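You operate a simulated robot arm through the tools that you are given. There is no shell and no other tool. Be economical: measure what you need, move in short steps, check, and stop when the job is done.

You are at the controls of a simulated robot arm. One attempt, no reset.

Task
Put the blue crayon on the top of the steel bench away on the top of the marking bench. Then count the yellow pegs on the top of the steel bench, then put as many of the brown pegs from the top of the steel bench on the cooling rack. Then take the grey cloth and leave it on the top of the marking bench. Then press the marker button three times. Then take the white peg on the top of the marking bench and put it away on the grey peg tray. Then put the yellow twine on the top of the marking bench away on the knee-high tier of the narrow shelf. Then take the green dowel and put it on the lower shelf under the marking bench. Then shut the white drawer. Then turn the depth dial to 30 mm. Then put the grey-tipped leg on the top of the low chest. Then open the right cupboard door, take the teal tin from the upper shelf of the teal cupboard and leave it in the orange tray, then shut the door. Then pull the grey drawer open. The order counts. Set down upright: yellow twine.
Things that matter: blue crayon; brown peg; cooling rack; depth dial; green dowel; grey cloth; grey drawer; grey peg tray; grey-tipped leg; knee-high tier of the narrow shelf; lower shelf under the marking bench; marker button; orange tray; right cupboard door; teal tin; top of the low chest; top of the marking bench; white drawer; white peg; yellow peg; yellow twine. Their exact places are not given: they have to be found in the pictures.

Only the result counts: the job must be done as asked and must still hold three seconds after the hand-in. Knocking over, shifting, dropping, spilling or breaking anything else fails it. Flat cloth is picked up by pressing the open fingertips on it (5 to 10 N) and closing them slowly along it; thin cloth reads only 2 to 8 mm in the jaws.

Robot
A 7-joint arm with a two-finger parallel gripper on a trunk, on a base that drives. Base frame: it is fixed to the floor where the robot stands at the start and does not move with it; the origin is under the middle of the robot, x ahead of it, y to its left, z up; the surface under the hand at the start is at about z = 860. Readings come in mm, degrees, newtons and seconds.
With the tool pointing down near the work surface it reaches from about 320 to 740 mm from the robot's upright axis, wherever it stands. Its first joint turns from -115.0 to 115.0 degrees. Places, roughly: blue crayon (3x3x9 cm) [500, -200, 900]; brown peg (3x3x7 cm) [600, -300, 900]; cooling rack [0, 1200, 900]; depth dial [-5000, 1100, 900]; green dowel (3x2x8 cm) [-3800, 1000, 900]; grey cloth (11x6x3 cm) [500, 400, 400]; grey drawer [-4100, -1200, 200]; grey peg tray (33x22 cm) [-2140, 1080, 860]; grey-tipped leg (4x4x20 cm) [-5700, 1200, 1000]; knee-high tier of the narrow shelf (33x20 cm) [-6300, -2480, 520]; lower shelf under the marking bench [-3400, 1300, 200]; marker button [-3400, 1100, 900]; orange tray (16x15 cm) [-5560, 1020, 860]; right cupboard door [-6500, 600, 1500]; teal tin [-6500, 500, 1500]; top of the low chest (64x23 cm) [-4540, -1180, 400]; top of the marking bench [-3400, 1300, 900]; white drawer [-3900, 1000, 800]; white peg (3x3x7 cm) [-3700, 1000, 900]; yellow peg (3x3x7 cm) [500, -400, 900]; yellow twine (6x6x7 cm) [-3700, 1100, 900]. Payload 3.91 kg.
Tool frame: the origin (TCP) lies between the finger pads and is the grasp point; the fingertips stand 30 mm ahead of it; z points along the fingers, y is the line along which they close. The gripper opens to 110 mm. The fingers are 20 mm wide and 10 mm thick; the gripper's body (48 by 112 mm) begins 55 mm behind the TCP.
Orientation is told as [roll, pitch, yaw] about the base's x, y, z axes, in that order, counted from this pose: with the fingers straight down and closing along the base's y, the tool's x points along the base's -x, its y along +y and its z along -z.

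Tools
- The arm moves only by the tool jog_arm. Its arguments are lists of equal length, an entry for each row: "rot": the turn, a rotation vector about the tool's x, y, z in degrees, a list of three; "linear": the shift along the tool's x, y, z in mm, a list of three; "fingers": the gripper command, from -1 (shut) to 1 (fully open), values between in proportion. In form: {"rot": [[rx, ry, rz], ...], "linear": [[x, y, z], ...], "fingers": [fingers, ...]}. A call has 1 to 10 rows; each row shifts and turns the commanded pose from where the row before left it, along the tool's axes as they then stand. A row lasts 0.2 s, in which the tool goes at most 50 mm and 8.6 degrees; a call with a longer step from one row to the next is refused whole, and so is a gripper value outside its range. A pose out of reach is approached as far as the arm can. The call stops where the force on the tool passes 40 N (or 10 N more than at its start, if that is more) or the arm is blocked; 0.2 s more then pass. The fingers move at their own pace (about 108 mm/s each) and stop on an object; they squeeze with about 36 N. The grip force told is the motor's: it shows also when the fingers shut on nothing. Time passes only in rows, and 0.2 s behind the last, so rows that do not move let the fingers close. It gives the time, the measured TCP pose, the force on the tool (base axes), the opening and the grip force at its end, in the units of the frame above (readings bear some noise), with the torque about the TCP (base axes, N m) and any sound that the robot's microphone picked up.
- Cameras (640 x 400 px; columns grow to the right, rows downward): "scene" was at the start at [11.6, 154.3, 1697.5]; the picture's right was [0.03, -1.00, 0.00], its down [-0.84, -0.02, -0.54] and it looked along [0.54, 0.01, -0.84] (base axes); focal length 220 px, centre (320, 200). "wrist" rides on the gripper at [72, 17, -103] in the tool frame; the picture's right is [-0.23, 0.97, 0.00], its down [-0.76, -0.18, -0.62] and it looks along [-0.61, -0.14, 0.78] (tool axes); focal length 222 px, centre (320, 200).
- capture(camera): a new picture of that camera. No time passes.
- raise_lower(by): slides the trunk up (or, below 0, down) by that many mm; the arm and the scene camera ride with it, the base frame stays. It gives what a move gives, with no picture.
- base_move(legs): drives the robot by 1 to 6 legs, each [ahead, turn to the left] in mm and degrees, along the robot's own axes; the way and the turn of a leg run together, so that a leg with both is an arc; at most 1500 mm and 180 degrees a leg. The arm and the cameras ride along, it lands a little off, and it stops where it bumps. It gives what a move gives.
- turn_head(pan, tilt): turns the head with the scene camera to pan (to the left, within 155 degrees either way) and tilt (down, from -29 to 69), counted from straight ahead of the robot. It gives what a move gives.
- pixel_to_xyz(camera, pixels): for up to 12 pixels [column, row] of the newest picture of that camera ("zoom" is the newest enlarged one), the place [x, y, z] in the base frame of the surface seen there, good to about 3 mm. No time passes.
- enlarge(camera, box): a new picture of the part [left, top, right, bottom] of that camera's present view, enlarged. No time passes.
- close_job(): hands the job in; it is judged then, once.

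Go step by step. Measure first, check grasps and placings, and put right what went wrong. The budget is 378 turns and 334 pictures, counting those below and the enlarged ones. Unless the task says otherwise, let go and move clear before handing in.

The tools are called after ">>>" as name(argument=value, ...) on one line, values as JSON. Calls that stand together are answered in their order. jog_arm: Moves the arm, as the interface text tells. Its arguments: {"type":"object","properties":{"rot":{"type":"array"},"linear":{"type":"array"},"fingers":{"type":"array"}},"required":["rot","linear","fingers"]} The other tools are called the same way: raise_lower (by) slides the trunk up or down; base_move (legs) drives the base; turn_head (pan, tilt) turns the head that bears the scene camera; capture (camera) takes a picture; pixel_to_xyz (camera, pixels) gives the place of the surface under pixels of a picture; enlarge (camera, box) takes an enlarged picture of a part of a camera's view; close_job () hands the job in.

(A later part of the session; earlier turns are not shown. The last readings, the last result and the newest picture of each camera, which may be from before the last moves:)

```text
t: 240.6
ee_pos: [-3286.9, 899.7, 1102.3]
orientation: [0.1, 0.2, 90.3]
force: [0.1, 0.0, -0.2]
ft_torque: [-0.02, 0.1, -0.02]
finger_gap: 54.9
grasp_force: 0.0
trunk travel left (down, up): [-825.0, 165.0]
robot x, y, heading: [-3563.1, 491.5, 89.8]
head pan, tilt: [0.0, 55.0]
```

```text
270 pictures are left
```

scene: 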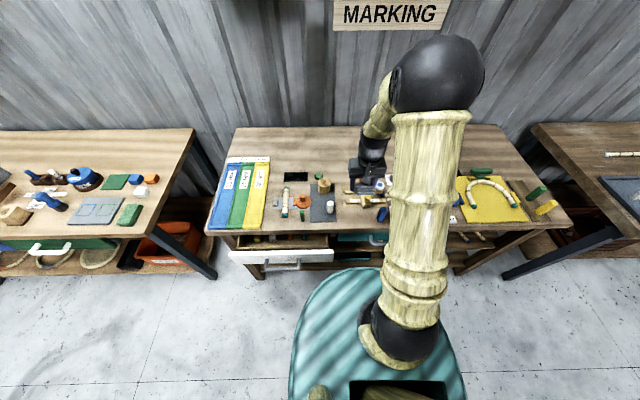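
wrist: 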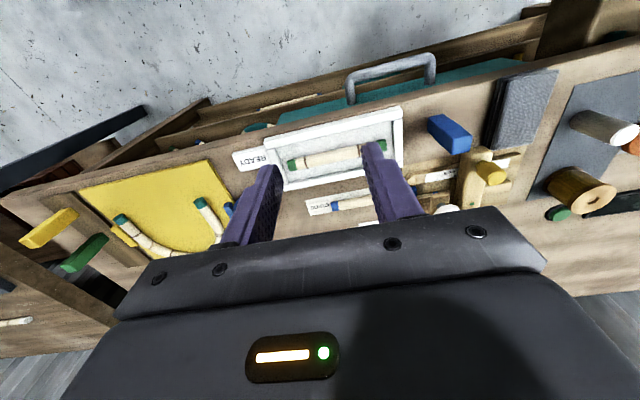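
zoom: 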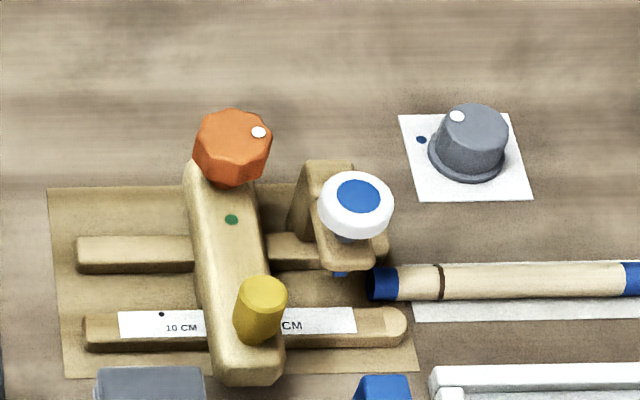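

>>> jog_arm(rot=[[0, 0, 0], [0, 0, 0], [0, 0, 0], [0, 0, 0], [0, 0, 0], [0, 0, 0], [0, 0, 0], [0, 0, 0], [0, 0, 0]], linear=[[-34.5, 26.7, 0], [-34.5, 26.7, 0], [-34.5, 26.7, 0], [-34.5, 26.7, 0], [-34.5, 26.7, 0], [-34.5, 26.7, 0], [0, 0, 40], [0, 0, 40], [0, 0, 22]], fingers=[-1, -1, -1, -1, -1, -1, -1, -1, -1])

>>> capture(camera="wrist")

>>> enlarge(camera="scene", box=[320, 140, 440, 215])

```text
t: 242.6
ee_pos: [-3454.2, 1106.4, 998.6]
orientation: [0.1, 0.1, 90.3]
force: [0.9, -0.4, -1.0]
ft_torque: [0.01, 0.0, 0.02]
finger_gap: 0.0
grasp_force: 36.6
trunk travel left (down, up): [-825.0, 165.0]
robot x, y, heading: [-3562.9, 488.2, 89.6]
head pan, tilt: [0.0, 55.0]
```

```text
269 pictures are left
```

wrist: 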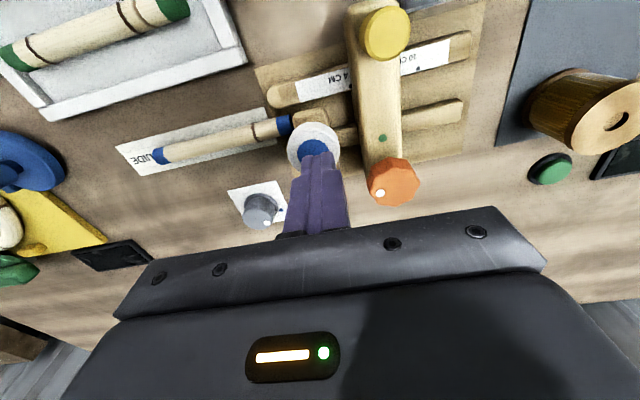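

```text
5.33 times, centred on (380, 178) of scene
```

zoom: 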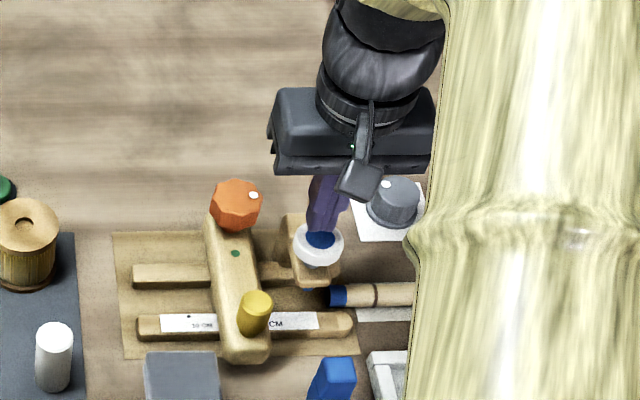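

Fingertips are right over the knob; nudge 6 mm and press gently, watching force and sound.

>>> jog_arm(rot=[[0, 0, 0], [0, 0, 0], [0, 0, 0], [0, 0, 0], [0, 0, 0], [0, 0, 0], [0, 0, 0], [0, 0, 0]], linear=[[0, -6, 4], [0, 0, 4], [0, 0, 3], [0, 0, 2], [0, 0, 2], [0, 0, 2], [0, 0, 2], [0, 0, 1]], fingers=[-1, -1, -1, -1, -1, -1, -1, -1])

```text
t: 244.4
ee_pos: [-3446.7, 1104.5, 980.6]
orientation: [-0.1, 0.2, 90.2]
force: [-0.1, -0.3, 0.6]
ft_torque: [0.0, 0.0, 0.02]
finger_gap: 0.1
grasp_force: 36.1
trunk travel left (down, up): [-825.0, 165.0]
robot x, y, heading: [-3565.7, 490.8, 89.6]
head pan, tilt: [0.0, 55.0]
```

>>> jog_arm(rot=[[0, 0, 0], [0, 0, 0], [0, 0, 0], [0, 0, 0]], linear=[[0, 0, 1], [0, 0, 1], [0, 0, 1], [0, 0, 1]], fingers=[-1, -1, -1, -1])

```text
t: 245.4
ee_pos: [-3446.2, 1105.3, 976.1]
orientation: [-0.1, 0.2, 90.3]
force: [0.1, 0.3, 1.0]
ft_torque: [0.0, -0.01, 0.01]
finger_gap: 0.0
grasp_force: 35.9
trunk travel left (down, up): [-825.0, 165.0]
robot x, y, heading: [-3563.7, 487.8, 89.4]
head pan, tilt: [0.0, 55.0]
```

>>> enlarge(camera="wrist", box=[240, 80, 400, 240])

>>> jog_arm(rot=[[0, 0, 0], [0, 0, 0], [0, 0, 0]], linear=[[0, 0, 1], [0, 0, 1], [0, 0, 1]], fingers=[-1, -1, -1])

```text
2.50 times, centred on (320, 160) of wrist
```

zoom: 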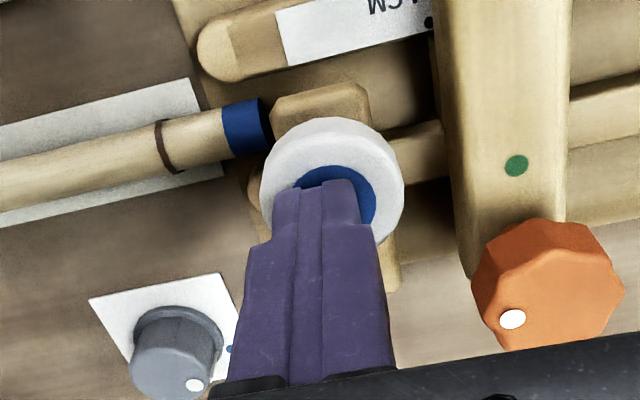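

```text
t: 246.2
ee_pos: [-3445.2, 1106.0, 972.9]
orientation: [0.1, 0.1, 90.4]
force: [-0.2, 1.2, 2.8]
ft_torque: [0.07, -0.03, 0.01]
finger_gap: 0.0
grasp_force: 36.4
trunk travel left (down, up): [-825.0, 165.0]
robot x, y, heading: [-3561.7, 490.8, 89.4]
head pan, tilt: [0.0, 55.0]
heard: click
```

A click: press one. Release 12 mm upward and press again.

>>> jog_arm(rot=[[0, 0, 0], [0, 0, 0], [0, 0, 0], [0, 0, 0]], linear=[[0, 0, -5], [0, 0, -5], [0, 0, -5], [0, 0, 0]], fingers=[-1, -1, -1, -1])

>>> jog_arm(rot=[[0, 0, 0], [0, 0, 0], [0, 0, 0], [0, 0, 0], [0, 0, 0]], linear=[[0, 0, 5], [0, 0, 5], [0, 0, 2], [0, 0, 1.5], [0, 0, 1.5]], fingers=[-1, -1, -1, -1, -1])

```text
t: 247.2
ee_pos: [-3444.7, 1106.7, 987.6]
orientation: [0.1, 0.3, 90.3]
force: [-0.4, 0.1, -0.9]
ft_torque: [0.0, -0.01, 0.0]
finger_gap: 0.0
grasp_force: 36.1
trunk travel left (down, up): [-825.0, 165.0]
robot x, y, heading: [-3565.6, 489.3, 89.7]
head pan, tilt: [0.0, 55.0]
```

```text
t: 248.4
ee_pos: [-3445.2, 1105.7, 972.8]
orientation: [0.0, 0.3, 90.3]
force: [-0.9, -1.1, 1.8]
ft_torque: [-0.03, 0.02, 0.0]
finger_gap: 0.0
grasp_force: 35.8
trunk travel left (down, up): [-825.0, 165.0]
robot x, y, heading: [-3563.2, 491.5, 89.8]
head pan, tilt: [0.0, 55.0]
heard: click
```

Second click. Third press, then lift away.

>>> jog_arm(rot=[[0, 0, 0], [0, 0, 0], [0, 0, 0], [0, 0, 0]], linear=[[0, 0, -5], [0, 0, -5], [0, 0, -5], [0, 0, 0]], fingers=[-1, -1, -1, -1])

>>> jog_arm(rot=[[0, 0, 0], [0, 0, 0], [0, 0, 0], [0, 0, 0], [0, 0, 0]], linear=[[0, 0, 5], [0, 0, 5], [0, 0, 2], [0, 0, 1.5], [0, 0, 1.5]], fingers=[-1, -1, -1, -1, -1])

>>> jog_arm(rot=[[0, 0, 0], [0, 0, 0], [0, 0, 0], [0, 0, 0], [0, 0, 0]], linear=[[0, 0, -15], [0, 0, -40], [0, 0, -40], [0, 0, -40], [0, 0, -40]], fingers=[-1, -1, -1, -1, -1])

```text
t: 249.4
ee_pos: [-3445.7, 1106.0, 987.5]
orientation: [0.1, 0.1, 90.3]
force: [0.0, 1.5, -0.6]
ft_torque: [0.02, 0.02, 0.02]
finger_gap: 0.2
grasp_force: 35.7
trunk travel left (down, up): [-825.0, 165.0]
robot x, y, heading: [-3565.7, 488.4, 89.6]
head pan, tilt: [0.0, 55.0]
```

```text
t: 250.6
ee_pos: [-3444.9, 1105.9, 972.0]
orientation: [0.0, 0.3, 90.2]
force: [0.8, 1.2, 1.3]
ft_torque: [0.04, 0.0, 0.0]
finger_gap: 0.1
grasp_force: 36.5
trunk travel left (down, up): [-825.0, 165.0]
robot x, y, heading: [-3558.5, 489.6, 89.4]
head pan, tilt: [0.0, 55.0]
heard: click
```

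```text
t: 251.8
ee_pos: [-3447.5, 1108.3, 1148.4]
orientation: [0.1, 0.2, 90.4]
force: [-0.2, -0.3, -0.6]
ft_torque: [0.01, 0.01, 0.03]
finger_gap: 0.0
grasp_force: 36.3
trunk travel left (down, up): [-825.0, 165.0]
robot x, y, heading: [-3561.5, 490.5, 89.6]
head pan, tilt: [0.0, 55.0]
```

Three clicks heard. Next the white peg near (-3668,1014): go above it.

>>> jog_arm(rot=[[0, 0, 0], [0, 0, 0], [0, 0, 0], [0, 0, 0], [0, 0, 0]], linear=[[19, 44, 0], [19, 44, 0], [19, 44, 0], [19, 44, 0], [19, 44, 0]], fingers=[0.1, 0.1, 0.1, 0.1, 0.1])

>>> capture(camera="wrist")

>>> enlarge(camera="wrist", box=[280, 75, 360, 125])

```text
t: 253.0
ee_pos: [-3666.8, 1009.9, 1148.5]
orientation: [0.0, 0.2, 90.2]
force: [-0.3, 0.0, -0.7]
ft_torque: [0.02, 0.01, -0.01]
finger_gap: 60.3
grasp_force: 0.1
trunk travel left (down, up): [-825.0, 165.0]
robot x, y, heading: [-3558.7, 487.6, 89.3]
head pan, tilt: [0.0, 55.0]
```

```text
266 pictures are left
```

wrist: 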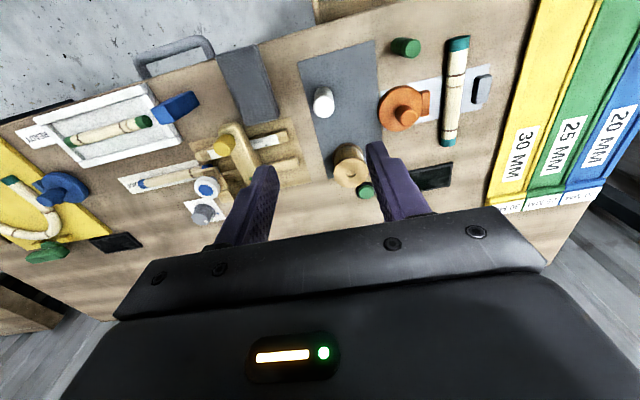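

```text
8.00 times, centred on (320, 100) of wrist
```

zoom: 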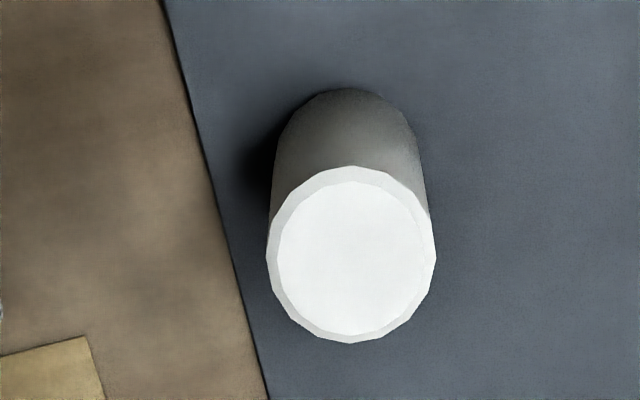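

>>> pixel_to_xyz(camera="zoom", pixels=[[351, 256], [310, 256], [392, 256], [351, 210], [351, 305]])

>>> pixel_to_xyz(camera="wrist", pixels=[[351, 167], [351, 172], [408, 48], [400, 46], [414, 50], [405, 115]])

```text
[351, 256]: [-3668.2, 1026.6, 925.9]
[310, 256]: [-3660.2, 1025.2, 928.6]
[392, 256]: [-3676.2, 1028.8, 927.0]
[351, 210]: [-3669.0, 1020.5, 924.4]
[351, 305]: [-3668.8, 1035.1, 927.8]
```

```text
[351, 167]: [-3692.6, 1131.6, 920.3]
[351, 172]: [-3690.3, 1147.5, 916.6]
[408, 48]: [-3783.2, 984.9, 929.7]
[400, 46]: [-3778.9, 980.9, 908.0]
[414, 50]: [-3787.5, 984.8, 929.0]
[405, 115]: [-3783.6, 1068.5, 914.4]
```

>>> jog_arm(rot=[[0, 0, 0], [0, 0, 0], [0, 0, 0], [0, 0, 0], [0, 0, 0], [0, 0, 0], [0, 0, 0], [0, 0, 0], [0, 0, 0], [0, 0, 0]], linear=[[-17, 1.5, 40], [0, 0, 40], [0, 0, 40], [0, 0, 40], [0, 0, 40], [0, 0, 39], [0, 0, 0], [0, 0, 0], [0, 0, 0], [0, 0, 0]], fingers=[0.1, 0.1, 0.1, 0.1, 0.1, 0.1, 0.1, -1, -1, -1])

```text
t: 255.2
ee_pos: [-3666.3, 1023.9, 908.7]
orientation: [-0.2, 0.2, 90.3]
force: [0.4, -0.2, 0.8]
ft_torque: [0.03, -0.01, 0.01]
finger_gap: 28.4
grasp_force: 36.2
trunk travel left (down, up): [-825.0, 165.0]
robot x, y, heading: [-3564.5, 487.7, 89.5]
head pan, tilt: [0.0, 55.0]
```

White peg held. Lift, tuck, drive to the grey tray at x≈-2140.

>>> jog_arm(rot=[[0, 0, 0], [0, 0, 0], [0, 0, 0], [0, 0, 0], [0, 0, 0], [0, 0, 0], [0, 0, 0], [0, 0, 0], [0, 0, 0]], linear=[[0, 0, -45], [0, 0, -45], [0, 0, -45], [0, 0, -45], [0, 0, -45], [0, 0, -20], [35, -33, 0], [35, -33, 0], [35, -33, 0]], fingers=[-1, -1, -1, -1, -1, -1, -1, -1, -1])

>>> base_move(legs=[[0, -89.5], [1420, 0], [0, 90]])

>>> capture(camera="scene")

>>> capture(camera="wrist")

```text
t: 257.2
ee_pos: [-3566.8, 919.9, 1152.1]
orientation: [0.1, 0.1, 90.4]
force: [0.1, -1.0, -0.5]
ft_torque: [0.01, 0.02, 0.01]
finger_gap: 28.2
grasp_force: 36.1
trunk travel left (down, up): [-825.0, 165.0]
robot x, y, heading: [-3563.1, 491.0, 89.6]
head pan, tilt: [0.0, 55.0]
```

```text
t: 276.6
ee_pos: [-2183.6, 936.2, 1153.1]
orientation: [0.0, 0.1, 93.4]
force: [0.4, -0.2, -0.3]
ft_torque: [-0.03, 0.03, -0.03]
finger_gap: 28.0
grasp_force: 36.2
trunk travel left (down, up): [-825.0, 165.0]
robot x, y, heading: [-2157.6, 504.1, 92.5]
head pan, tilt: [0.0, 55.0]
```

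```text
264 pictures are left
```

scene: 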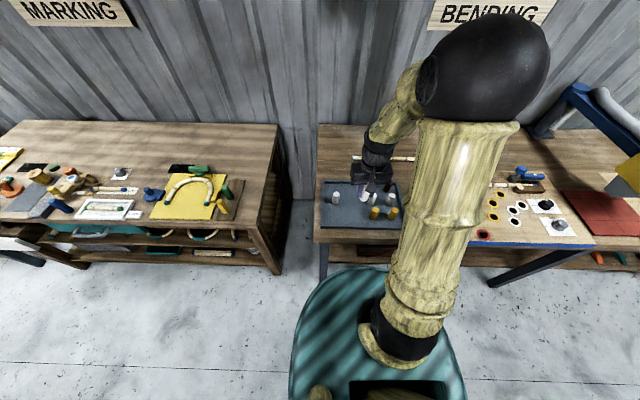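

```text
263 pictures are left
```

wrist: 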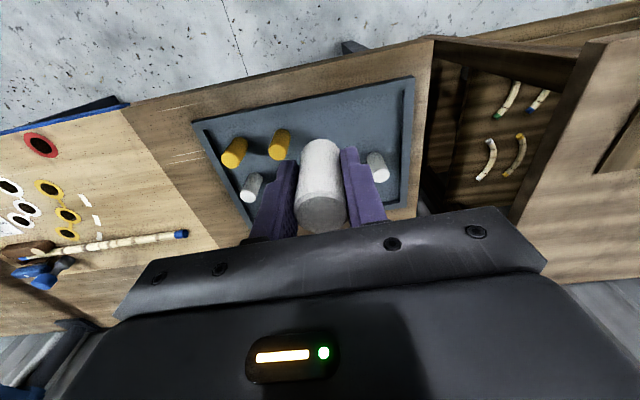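

>>> enlarge(camera="scene", box=[310, 165, 420, 235])

>>> pixel_to_xyz(camera="wrist", pixels=[[200, 125], [412, 80], [407, 205], [235, 145], [281, 137], [253, 180], [376, 160], [380, 110], [340, 110], [300, 105], [395, 95]])

```text
5.71 times, centred on (365, 200) of scene
```

zoom: 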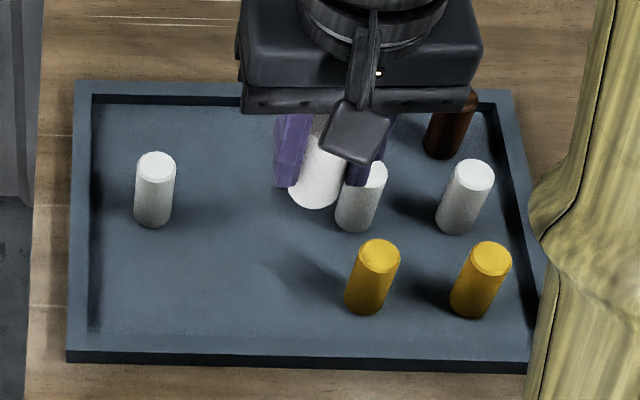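

```text
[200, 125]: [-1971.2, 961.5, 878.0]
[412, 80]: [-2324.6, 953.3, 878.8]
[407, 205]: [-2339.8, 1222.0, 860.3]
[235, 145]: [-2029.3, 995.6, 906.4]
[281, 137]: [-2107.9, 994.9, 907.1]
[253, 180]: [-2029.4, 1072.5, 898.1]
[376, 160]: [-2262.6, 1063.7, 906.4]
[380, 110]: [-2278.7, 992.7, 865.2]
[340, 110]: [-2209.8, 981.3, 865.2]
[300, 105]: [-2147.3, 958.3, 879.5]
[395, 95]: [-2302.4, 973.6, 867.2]
```

Free spot in the tray at (-2190,1020), floor z 865. Lowering there.

>>> jog_arm(rot=[[0, 0, 0], [0, 0, 0], [0, 0, 0], [0, 0, 0], [0, 0, 0], [0, 0, 0], [0, 0, 0]], linear=[[-42, 0, 0], [-42, 1, 0], [0, 0, 45], [0, 0, 45], [0, 0, 45], [0, 0, 45], [0, 0, 45]], fingers=[-1, -1, -1, -1, -1, -1, -1])

>>> capture(camera="wrist")

```text
t: 278.1
ee_pos: [-2191.2, 1019.8, 925.1]
orientation: [0.0, 0.2, 93.3]
force: [0.6, -0.1, -0.2]
ft_torque: [-0.02, 0.01, -0.04]
finger_gap: 28.0
grasp_force: 36.0
trunk travel left (down, up): [-825.0, 165.0]
robot x, y, heading: [-2153.1, 503.8, 92.3]
head pan, tilt: [0.0, 55.0]
```

```text
261 pictures are left
```

wrist: 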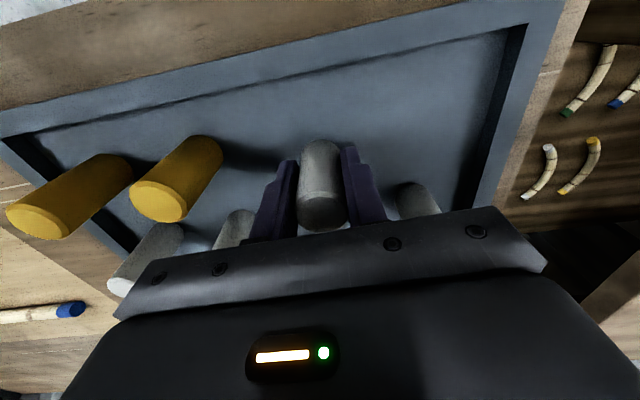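

>>> jog_arm(rot=[[0, 0, 0], [0, 0, 0], [0, 0, 0], [0, 0, 0], [0, 0, 0]], linear=[[0, 0, 9], [0, 0, 2], [0, 0, 1], [0, 0, 1], [0, 0, 0]], fingers=[-1, -1, -1, -1, -1])

```text
t: 279.4
ee_pos: [-2189.2, 1017.3, 915.9]
orientation: [0.1, -0.2, 93.3]
force: [-2.0, 0.1, 27.8]
ft_torque: [0.09, 0.11, 0.0]
finger_gap: 28.0
grasp_force: 35.8
trunk travel left (down, up): [-825.0, 165.0]
robot x, y, heading: [-2157.7, 504.0, 92.7]
head pan, tilt: [0.0, 55.0]
```

Contact; ease 3 mm up, release and rise.

>>> jog_arm(rot=[[0, 0, 0], [0, 0, 0], [0, 0, 0], [0, 0, 0], [0, 0, 0], [0, 0, 0], [0, 0, 0], [0, 0, 0], [0, 0, 0], [0, 0, 0]], linear=[[0, 0, -3], [0, 0, 0], [0, 0, 0], [0, 0, -30], [0, 0, -45], [0, 0, -45], [0, 0, -45], [0, 0, -45], [45, 0, 0], [45, 0, 0]], fingers=[-1, 0, 0, 0, 0, 0, 0, 0, 0, 0])

>>> capture(camera="wrist")

```text
t: 281.6
ee_pos: [-2184.7, 928.8, 1127.3]
orientation: [0.0, 0.2, 93.4]
force: [0.7, -0.3, -0.5]
ft_torque: [0.0, 0.01, 0.01]
finger_gap: 55.0
grasp_force: 0.0
trunk travel left (down, up): [-825.0, 165.0]
robot x, y, heading: [-2155.0, 504.8, 92.6]
head pan, tilt: [0.0, 55.0]
```

```text
260 pictures are left
```

wrist: 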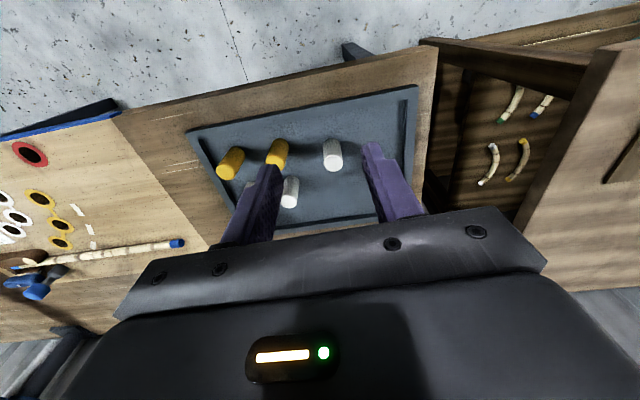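

White peg placed. Now back for the yellow twine at (-3690,1147).

>>> base_move(legs=[[0, 87.5], [1500, 0], [0, -90], [20, 0]])

>>> capture(camera="wrist")

>>> capture(camera="scene")

```text
t: 301.6
ee_pos: [-3675.9, 896.2, 1127.0]
orientation: [0.0, 0.2, 94.0]
force: [0.7, 0.0, 0.1]
ft_torque: [0.04, -0.01, 0.01]
finger_gap: 55.2
grasp_force: 0.0
trunk travel left (down, up): [-825.0, 165.0]
robot x, y, heading: [-3639.3, 471.6, 93.3]
head pan, tilt: [0.0, 55.0]
```

```text
259 pictures are left
```

wrist: 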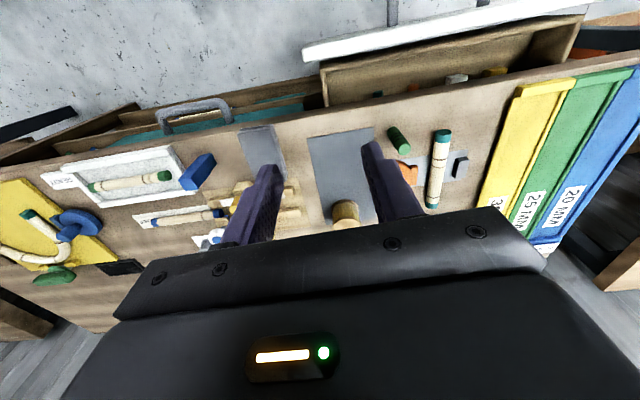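

```text
258 pictures are left
```

scene: 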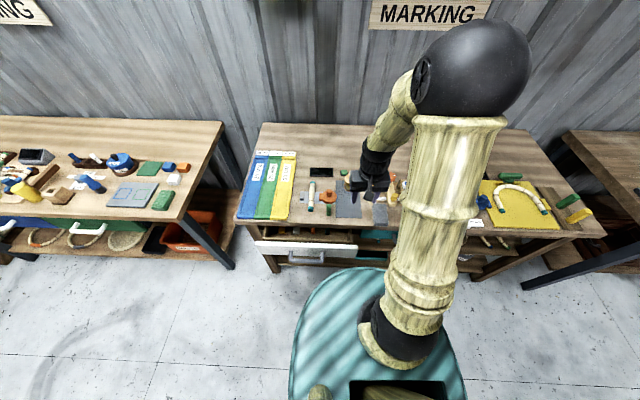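

>>> jog_arm(rot=[[0, 0, 0], [0, 0, 0], [0, 0, 0], [0, 0, 0], [0, 0, 0], [0, 0, 0]], linear=[[-42, -0.5, 0], [-42, -0.5, 0], [-42, -0.5, 0], [-42, -0.5, 0], [-42, -0.5, 0], [-41, -0.5, 0]], fingers=[0.6, 0.6, 0.6, 0.6, 0.6, 0.6])

>>> capture(camera="wrist")

>>> enlarge(camera="wrist", box=[260, 70, 380, 145])

```text
t: 303.0
ee_pos: [-3690.1, 1147.8, 1127.7]
orientation: [0.1, 0.3, 93.9]
force: [0.2, 1.1, 0.2]
ft_torque: [-0.02, 0.0, 0.02]
finger_gap: 88.0
grasp_force: 0.1
trunk travel left (down, up): [-825.0, 165.0]
robot x, y, heading: [-3641.2, 471.1, 93.4]
head pan, tilt: [0.0, 55.0]
```

```text
257 pictures are left
```

wrist: 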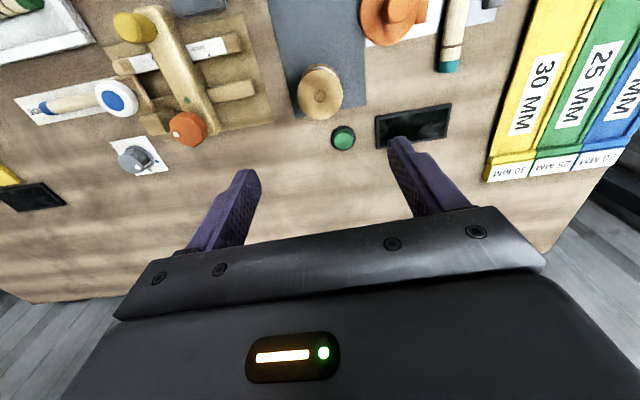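

```text
5.33 times, centred on (320, 108) of wrist
```

zoom: 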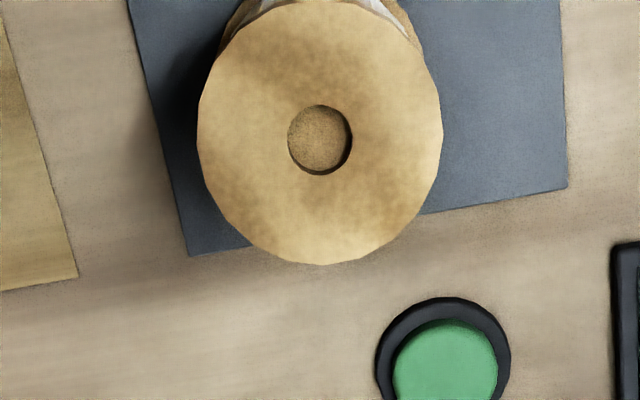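

>>> pixel_to_xyz(camera="zoom", pixels=[[320, 95], [320, 185], [240, 135], [400, 135], [320, 250], [320, 25]])

>>> enlarge(camera="scene", box=[240, 140, 480, 290])

```text
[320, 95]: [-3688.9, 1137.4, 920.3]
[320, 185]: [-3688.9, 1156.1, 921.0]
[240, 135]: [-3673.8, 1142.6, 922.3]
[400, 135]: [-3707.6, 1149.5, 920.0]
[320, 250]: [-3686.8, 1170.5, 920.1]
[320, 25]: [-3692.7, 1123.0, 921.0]
```

```text
2.67 times, centred on (360, 215) of scene
```

zoom: 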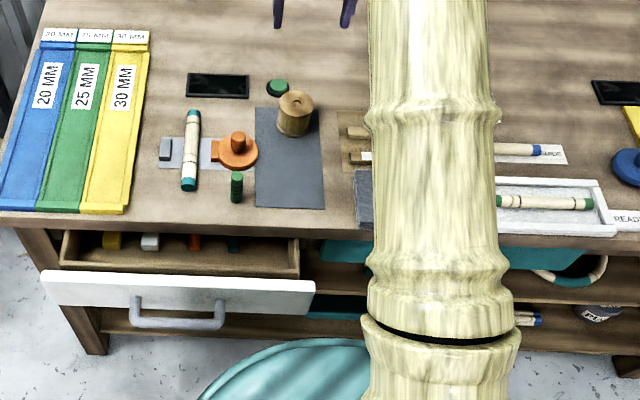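

Spool centre (-3690,1147), top z 921; I'm right above. Descend to z≈901 and grip.

>>> jog_arm(rot=[[0, 0, 0], [0, 0, 0], [0, 0, 0], [0, 0, 0], [0, 0, 0], [0, 0, 0], [0, 0, 0], [0, 0, 0], [0, 0, 0], [0, 0, 0]], linear=[[0, 0, 45], [0, 0, 45], [0, 0, 45], [0, 0, 45], [0, 0, 42], [0, 0, 4], [0, 0, 0], [0, 0, 0], [0, 0, 0], [0, 0, 0]], fingers=[0.6, 0.6, 0.6, 0.6, 0.6, 0.6, 0.6, -1, -1, -1])

```text
t: 305.2
ee_pos: [-3690.0, 1146.0, 899.5]
orientation: [0.0, 0.1, 93.9]
force: [0.4, -0.5, -0.9]
ft_torque: [-0.02, 0.01, 0.02]
finger_gap: 58.2
grasp_force: 36.2
trunk travel left (down, up): [-825.0, 165.0]
robot x, y, heading: [-3644.9, 471.3, 93.4]
head pan, tilt: [0.0, 55.0]
```

Gripped 58 mm. Lift, tuck, then survey the way toward the narrow shelf.

>>> jog_arm(rot=[[0, 0, 0], [0, 0, 0], [0, 0, 0], [0, 0, 0], [0, 0, 0], [0, 0, 0]], linear=[[0, 0, -45], [0, 0, -45], [0, 0, -45], [0, 0, -45], [0, 0, -45], [0, 0, -30]], fingers=[-1, -1, -1, -1, -1, -1])

>>> jog_arm(rot=[[0, 0, 0], [0, 0, 0], [0, 0, 0], [0, 0, 0], [0, 0, 0], [0, 0, 0]], linear=[[45, 0, 0], [45, 0, 0], [45, 0, 0], [45, 0, 0], [45, 0, 0], [45, 0, 0]], fingers=[-1, -1, -1, -1, -1, -1])

>>> turn_head(pan=130, tilt=20)

>>> capture(camera="scene")

```text
t: 306.6
ee_pos: [-3689.6, 1147.9, 1155.4]
orientation: [0.0, 0.2, 93.9]
force: [-0.3, 0.8, -1.1]
ft_torque: [-0.01, 0.02, 0.03]
finger_gap: 58.3
grasp_force: 36.2
trunk travel left (down, up): [-825.0, 165.0]
robot x, y, heading: [-3639.6, 474.7, 93.2]
head pan, tilt: [0.0, 55.0]
```

```text
t: 308.0
ee_pos: [-3672.5, 878.4, 1153.3]
orientation: [0.0, 0.0, 94.0]
force: [0.1, -1.1, -1.7]
ft_torque: [0.06, 0.01, -0.01]
finger_gap: 58.1
grasp_force: 36.0
trunk travel left (down, up): [-825.0, 165.0]
robot x, y, heading: [-3643.2, 474.8, 93.3]
head pan, tilt: [0.0, 55.0]
```

```text
t: 310.1
ee_pos: [-3672.2, 880.3, 1153.8]
orientation: [0.0, 0.2, 93.9]
force: [-0.3, -0.4, -0.4]
ft_torque: [0.03, 0.02, 0.02]
finger_gap: 58.0
grasp_force: 36.0
trunk travel left (down, up): [-825.0, 165.0]
robot x, y, heading: [-3643.1, 474.0, 93.5]
head pan, tilt: [130.0, 20.0]
```

```text
254 pictures are left
```

scene: 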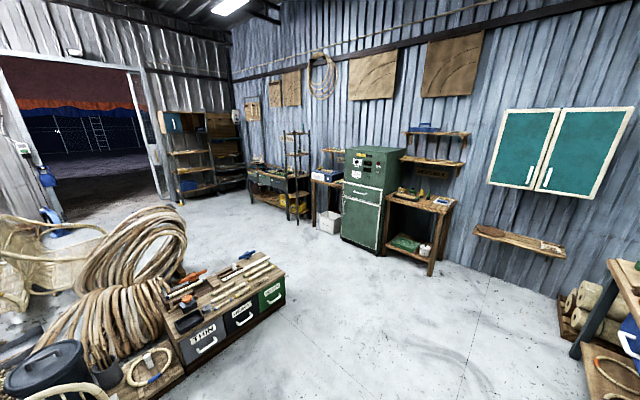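

>>> pixel_to_xyz(camera="scene", pixels=[[297, 150], [298, 178], [298, 200], [298, 215], [250, 195], [330, 220], [360, 245], [430, 275], [285, 300], [180, 370], [250, 330], [210, 180]])

>>> enlarge(camera="scene", box=[230, 110, 390, 260])

```text
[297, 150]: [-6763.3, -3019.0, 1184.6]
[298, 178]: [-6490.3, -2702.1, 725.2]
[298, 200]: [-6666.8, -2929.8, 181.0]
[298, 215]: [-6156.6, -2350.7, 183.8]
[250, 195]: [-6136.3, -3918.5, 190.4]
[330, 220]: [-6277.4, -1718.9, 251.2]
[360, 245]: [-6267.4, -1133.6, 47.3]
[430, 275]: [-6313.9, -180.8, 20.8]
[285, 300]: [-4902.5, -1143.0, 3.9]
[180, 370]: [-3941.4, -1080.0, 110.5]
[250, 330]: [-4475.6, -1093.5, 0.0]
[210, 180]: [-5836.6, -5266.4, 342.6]
```

```text
2.67 times, centred on (310, 185) of scene
```

zoom: 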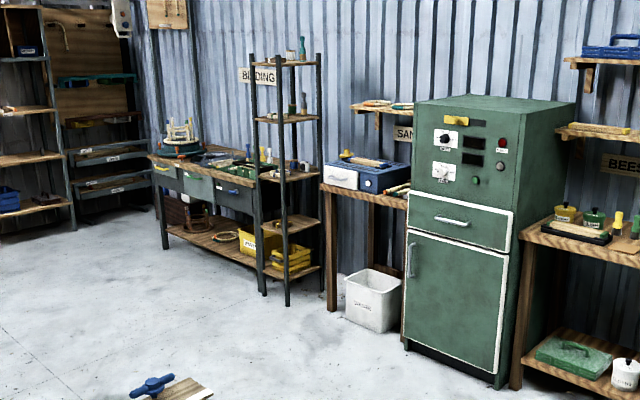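

The narrow rack stands at about (-6300,-2480) near the west wall; floor between is clear. Drive west, then south.

>>> base_move(legs=[[0, 86.5], [1500, 0], [320, 0], [0, 90], [1500, 0]])

>>> turn_head(pan=40, tilt=35)

>>> capture(camera="scene")

>>> turn_head(pan=-40, tilt=35)

>>> capture(camera="scene")

```text
t: 340.1
ee_pos: [-5515.1, -1468.7, 1153.6]
orientation: [0.0, 0.2, -91.7]
force: [0.1, -1.0, -1.4]
ft_torque: [-0.02, 0.0, 0.0]
finger_gap: 57.3
grasp_force: 36.3
trunk travel left (down, up): [-825.0, 165.0]
robot x, y, heading: [-5507.2, -1061.1, -92.1]
head pan, tilt: [130.0, 20.0]
```

```text
t: 341.7
ee_pos: [-5514.5, -1468.4, 1153.0]
orientation: [0.0, 0.1, -91.7]
force: [0.1, 0.1, -1.8]
ft_torque: [0.0, 0.01, 0.02]
finger_gap: 57.5
grasp_force: 36.0
trunk travel left (down, up): [-825.0, 165.0]
robot x, y, heading: [-5504.7, -1062.8, -92.1]
head pan, tilt: [40.0, 35.0]
```

```text
252 pictures are left
```

scene: 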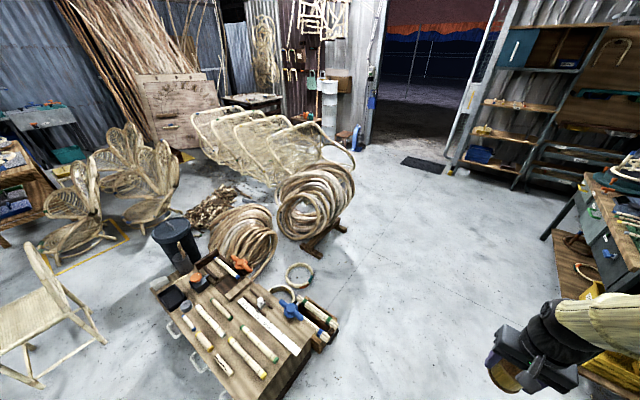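

```text
t: 343.3
ee_pos: [-5514.6, -1468.0, 1152.8]
orientation: [-0.1, 0.2, -91.7]
force: [0.0, -0.7, -0.8]
ft_torque: [0.0, 0.02, 0.01]
finger_gap: 57.6
grasp_force: 35.3
trunk travel left (down, up): [-825.0, 165.0]
robot x, y, heading: [-5507.9, -1060.9, -92.2]
head pan, tilt: [-40.0, 35.0]
```

```text
251 pictures are left
```

scene: 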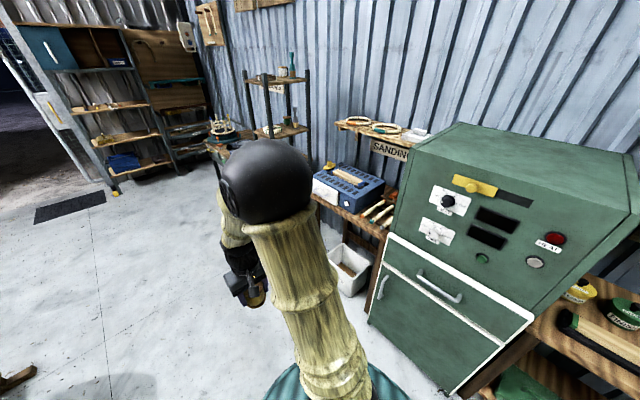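

>>> base_move(legs=[[1400, 0], [0, -88]])

>>> turn_head(pan=0, tilt=40)

>>> capture(camera="scene")

```text
t: 356.9
ee_pos: [-5968.1, -2493.6, 1154.1]
orientation: [0.0, 0.3, -177.7]
force: [0.5, -0.4, -0.9]
ft_torque: [0.0, 0.0, -0.03]
finger_gap: 57.4
grasp_force: 35.7
trunk travel left (down, up): [-825.0, 165.0]
robot x, y, heading: [-5559.1, -2472.7, -178.2]
head pan, tilt: [-40.0, 35.0]
```

```text
t: 357.9
ee_pos: [-5967.3, -2492.8, 1154.2]
orientation: [0.0, 0.2, -177.7]
force: [-0.8, 1.3, -1.0]
ft_torque: [0.0, 0.0, 0.04]
finger_gap: 57.1
grasp_force: 35.7
trunk travel left (down, up): [-825.0, 165.0]
robot x, y, heading: [-5560.1, -2473.9, -178.2]
head pan, tilt: [0.0, 40.0]
```

```text
250 pictures are left
```

scene: 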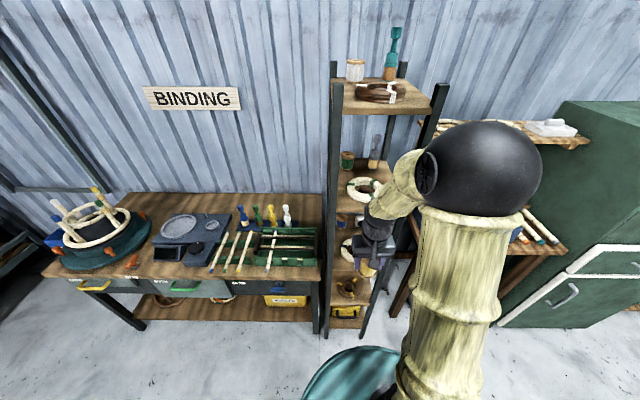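

>>> enlarge(camera="scene", box=[310, 60, 450, 340])

>>> pixel_to_xyz(camera="scene", pixels=[[335, 310], [330, 300], [363, 318], [345, 285], [345, 262], [345, 222], [340, 180], [345, 105], [437, 95], [350, 310], [355, 240]])

```text
1.43 times, centred on (380, 200) of scene
```

zoom: 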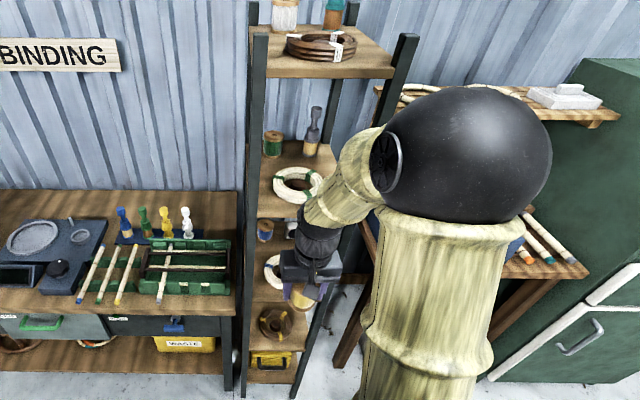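

```text
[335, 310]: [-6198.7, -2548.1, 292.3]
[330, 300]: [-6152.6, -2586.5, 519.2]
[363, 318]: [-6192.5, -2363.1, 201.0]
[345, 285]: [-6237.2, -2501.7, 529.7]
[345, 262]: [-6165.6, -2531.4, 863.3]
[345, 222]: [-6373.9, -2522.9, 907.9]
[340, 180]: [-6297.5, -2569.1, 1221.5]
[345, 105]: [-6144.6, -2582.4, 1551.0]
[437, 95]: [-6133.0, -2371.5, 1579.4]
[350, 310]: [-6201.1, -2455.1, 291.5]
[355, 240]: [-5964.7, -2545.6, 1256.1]
```

>>> base_move(legs=[[-300, 0]])

>>> raise_lower(by=-400)

>>> turn_head(pan=0, tilt=35)

>>> capture(camera="scene")

```text
t: 360.2
ee_pos: [-5671.9, -2485.0, 1153.8]
orientation: [0.0, 0.2, -177.5]
force: [-0.5, 0.8, -1.1]
ft_torque: [-0.01, 0.02, -0.02]
finger_gap: 57.3
grasp_force: 36.5
trunk travel left (down, up): [-825.0, 165.0]
robot x, y, heading: [-5264.8, -2462.4, -178.0]
head pan, tilt: [0.0, 40.0]
```

```text
t: 364.0
ee_pos: [-5672.6, -2484.8, 755.7]
orientation: [0.0, 0.3, -177.5]
force: [1.0, -0.8, -0.9]
ft_torque: [0.01, -0.02, 0.02]
finger_gap: 57.3
grasp_force: 35.6
trunk travel left (down, up): [-425.0, 565.0]
robot x, y, heading: [-5264.6, -2463.6, -178.2]
head pan, tilt: [0.0, 40.0]
```

```text
t: 364.7
ee_pos: [-5671.7, -2484.3, 753.8]
orientation: [0.0, 0.2, -177.5]
force: [0.4, -0.2, -0.5]
ft_torque: [-0.01, 0.01, 0.01]
finger_gap: 57.6
grasp_force: 36.0
trunk travel left (down, up): [-425.0, 565.0]
robot x, y, heading: [-5265.0, -2465.0, -178.2]
head pan, tilt: [0.0, 35.0]
```

```text
248 pictures are left
```

scene: 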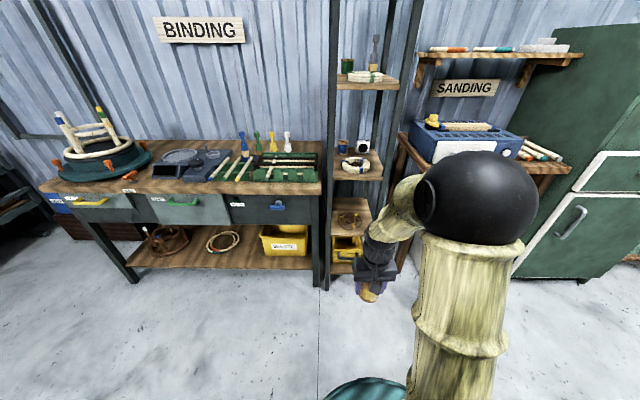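

>>> enlarge(camera="scene", box=[310, 130, 410, 300])

>>> capture(camera="wrist")

```text
2.35 times, centred on (360, 215) of scene
```

zoom: 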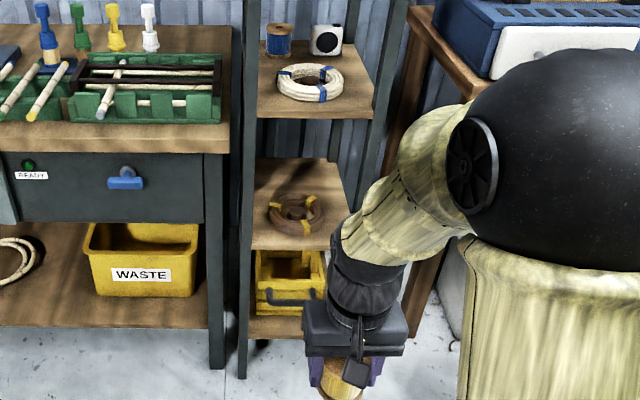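

```text
246 pictures are left
```

wrist: 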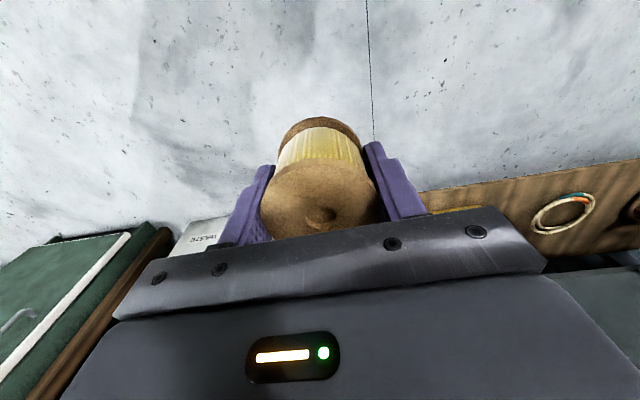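

>>> pixel_to_xyz(camera="zoom", pixels=[[297, 234], [272, 215], [320, 212], [297, 195], [260, 245], [330, 245], [260, 170], [335, 170], [297, 175], [300, 160], [250, 250]])

>>> enlarge(camera="scene", box=[320, 180, 380, 250])

```text
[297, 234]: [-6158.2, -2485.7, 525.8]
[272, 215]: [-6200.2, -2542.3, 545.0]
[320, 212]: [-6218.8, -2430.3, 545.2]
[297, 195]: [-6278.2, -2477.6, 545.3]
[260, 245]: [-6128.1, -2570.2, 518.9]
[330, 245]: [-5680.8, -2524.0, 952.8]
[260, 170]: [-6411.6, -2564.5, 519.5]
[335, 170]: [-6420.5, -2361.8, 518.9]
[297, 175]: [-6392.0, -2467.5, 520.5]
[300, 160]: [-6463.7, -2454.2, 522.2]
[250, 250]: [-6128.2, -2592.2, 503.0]
```

```text
5.71 times, centred on (350, 215) of scene
```

zoom: 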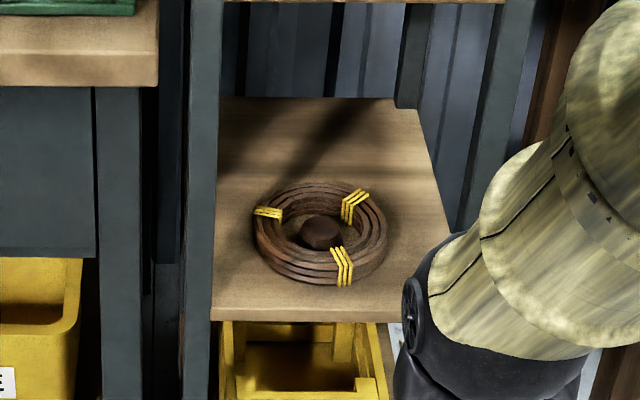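

The knee-high tier has a coil at (-6218,-2486); free space is only behind it (x≈-6370), so I need a tilted grasp. I check where I could set the twine down to regrasp.

>>> pixel_to_xyz(camera="scene", pixels=[[240, 190], [270, 190], [300, 190], [300, 184], [270, 182], [120, 188], [160, 186], [225, 188], [540, 170], [440, 130]])

>>> enlarge(camera="scene", box=[30, 120, 330, 220])

```text
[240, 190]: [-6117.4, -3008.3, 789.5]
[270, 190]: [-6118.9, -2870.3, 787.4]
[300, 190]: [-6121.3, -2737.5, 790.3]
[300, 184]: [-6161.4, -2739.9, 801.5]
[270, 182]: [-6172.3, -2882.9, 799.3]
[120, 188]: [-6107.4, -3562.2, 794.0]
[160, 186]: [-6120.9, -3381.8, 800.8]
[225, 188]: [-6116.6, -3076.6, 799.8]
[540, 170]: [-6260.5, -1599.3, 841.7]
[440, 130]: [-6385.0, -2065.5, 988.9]
```

```text
2.13 times, centred on (180, 170) of scene
```

zoom: 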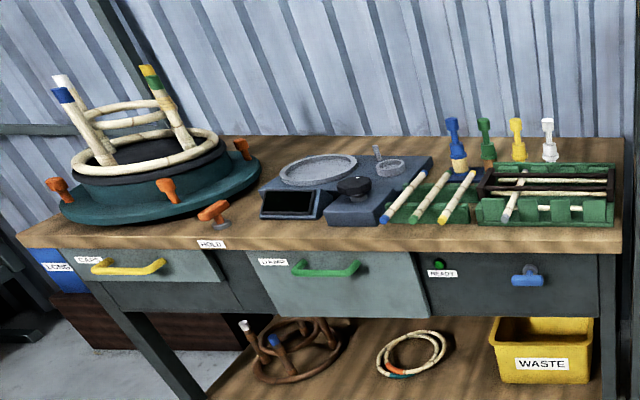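

>>> pixel_to_xyz(camera="zoom", pixels=[[290, 222], [290, 235], [290, 248], [345, 230], [420, 240], [460, 232], [500, 235], [545, 228], [545, 236], [545, 250], [250, 200], [600, 235]])

```text
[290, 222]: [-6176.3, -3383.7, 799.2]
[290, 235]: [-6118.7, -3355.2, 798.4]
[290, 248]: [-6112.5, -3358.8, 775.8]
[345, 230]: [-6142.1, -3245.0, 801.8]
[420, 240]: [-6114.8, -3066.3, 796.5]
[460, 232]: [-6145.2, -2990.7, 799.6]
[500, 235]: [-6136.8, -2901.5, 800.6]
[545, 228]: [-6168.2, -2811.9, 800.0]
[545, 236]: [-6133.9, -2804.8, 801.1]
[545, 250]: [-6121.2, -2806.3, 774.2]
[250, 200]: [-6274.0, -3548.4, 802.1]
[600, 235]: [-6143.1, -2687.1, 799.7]
```

Bench strip is too narrow. First I test whether the tool can be flipped 180° (camera up) — needed for a low tilted reach into the shelf.

>>> jog_arm(rot=[[0, 0, 8.5], [0, 0, 8.5], [0, 0, 8.5], [0, 0, 8.5], [0, 0, 8.5], [0, 0, 8.5], [0, 0, 8.5], [0, 0, 8.5], [0, 0, 8.5], [0, 0, 8.5]], linear=[[0, 0, 0], [0, 0, 0], [0, 0, 0], [0, 0, 0], [0, 0, 0], [0, 0, 0], [0, 0, 0], [0, 0, 0], [0, 0, 0], [0, 0, 0]], fingers=[-1, -1, -1, -1, -1, -1, -1, -1, -1, -1])

>>> jog_arm(rot=[[0, 0, 8.5], [0, 0, 8.5], [0, 0, 8.5], [0, 0, 8.5], [0, 0, 8.5], [0, 0, 8.5], [0, 0, 8.5], [0, 0, 8.5], [0, 0, 8.5], [0, 0, 8.5]], linear=[[0, 0, 0], [0, 0, 0], [0, 0, 0], [0, 0, 0], [0, 0, 0], [0, 0, 0], [0, 0, 0], [0, 0, 0], [0, 0, 0], [0, 0, 0]], fingers=[-1, -1, -1, -1, -1, -1, -1, -1, -1, -1])

```text
t: 366.9
ee_pos: [-5672.2, -2485.3, 753.1]
orientation: [-0.2, 0.1, 97.3]
force: [-0.6, -0.6, -1.1]
ft_torque: [-0.02, 0.03, 0.0]
finger_gap: 57.4
grasp_force: 35.9
trunk travel left (down, up): [-425.0, 565.0]
robot x, y, heading: [-5264.5, -2460.8, -178.1]
head pan, tilt: [0.0, 35.0]
```

```text
t: 369.1
ee_pos: [-5671.9, -2485.9, 754.2]
orientation: [-0.1, -0.2, 12.4]
force: [0.3, 0.5, -1.3]
ft_torque: [0.0, -0.01, -0.03]
finger_gap: 57.5
grasp_force: 36.0
trunk travel left (down, up): [-425.0, 565.0]
robot x, y, heading: [-5268.8, -2464.1, -177.9]
head pan, tilt: [0.0, 35.0]
```

Flip works. I'll carry the twine back to the free mat on the marking bench and regrasp it there tilted and flipped.

>>> jog_arm(rot=[[0, 0, 5.2], [0, 0, 5.2]], linear=[[0, 0, 0], [0, 0, 0]], fingers=[-1, -1])

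>>> raise_lower(by=400)

>>> base_move(legs=[[220, 0], [0, -92], [1500, 0], [1430, 0], [0, -90]])

```text
t: 369.7
ee_pos: [-5672.6, -2485.1, 752.7]
orientation: [0.0, -0.1, 2.1]
force: [0.2, -0.2, -0.5]
ft_torque: [0.0, 0.02, 0.0]
finger_gap: 57.4
grasp_force: 36.1
trunk travel left (down, up): [-425.0, 565.0]
robot x, y, heading: [-5265.5, -2460.6, -177.8]
head pan, tilt: [0.0, 35.0]
```

```text
t: 373.5
ee_pos: [-5673.0, -2486.4, 1153.5]
orientation: [0.1, -0.2, 2.2]
force: [-0.9, 0.9, -1.0]
ft_torque: [0.03, 0.0, 0.01]
finger_gap: 57.6
grasp_force: 36.2
trunk travel left (down, up): [-825.0, 165.0]
robot x, y, heading: [-5264.1, -2466.5, -178.2]
head pan, tilt: [0.0, 35.0]
```

```text
t: 402.6
ee_pos: [-5095.7, 425.3, 1153.2]
orientation: [0.0, -0.1, 179.6]
force: [-0.1, -0.1, -0.3]
ft_torque: [-0.01, 0.01, 0.0]
finger_gap: 57.5
grasp_force: 36.2
trunk travel left (down, up): [-825.0, 165.0]
robot x, y, heading: [-5506.0, 423.6, -0.6]
head pan, tilt: [0.0, 35.0]
```

>>> base_move(legs=[[1500, 0], [330, 0], [0, 90.6]])

>>> turn_head(pan=0, tilt=55)

>>> capture(camera="scene")

```text
t: 418.9
ee_pos: [-3680.8, 792.4, 1153.6]
orientation: [-0.1, -0.2, -90.3]
force: [1.3, 0.6, -0.9]
ft_torque: [-0.02, -0.02, -0.01]
finger_gap: 57.6
grasp_force: 35.8
trunk travel left (down, up): [-825.0, 165.0]
robot x, y, heading: [-3679.2, 388.0, 89.8]
head pan, tilt: [0.0, 35.0]
```

```text
t: 419.8
ee_pos: [-3682.8, 790.7, 1153.4]
orientation: [0.0, -0.1, -90.3]
force: [0.2, 0.4, -1.6]
ft_torque: [0.02, 0.03, -0.02]
finger_gap: 57.7
grasp_force: 36.0
trunk travel left (down, up): [-825.0, 165.0]
robot x, y, heading: [-3678.9, 384.1, 89.6]
head pan, tilt: [0.0, 55.0]
```

```text
243 pictures are left
```

scene: 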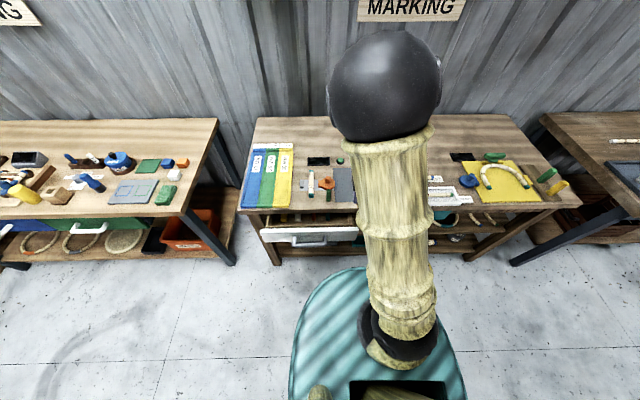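

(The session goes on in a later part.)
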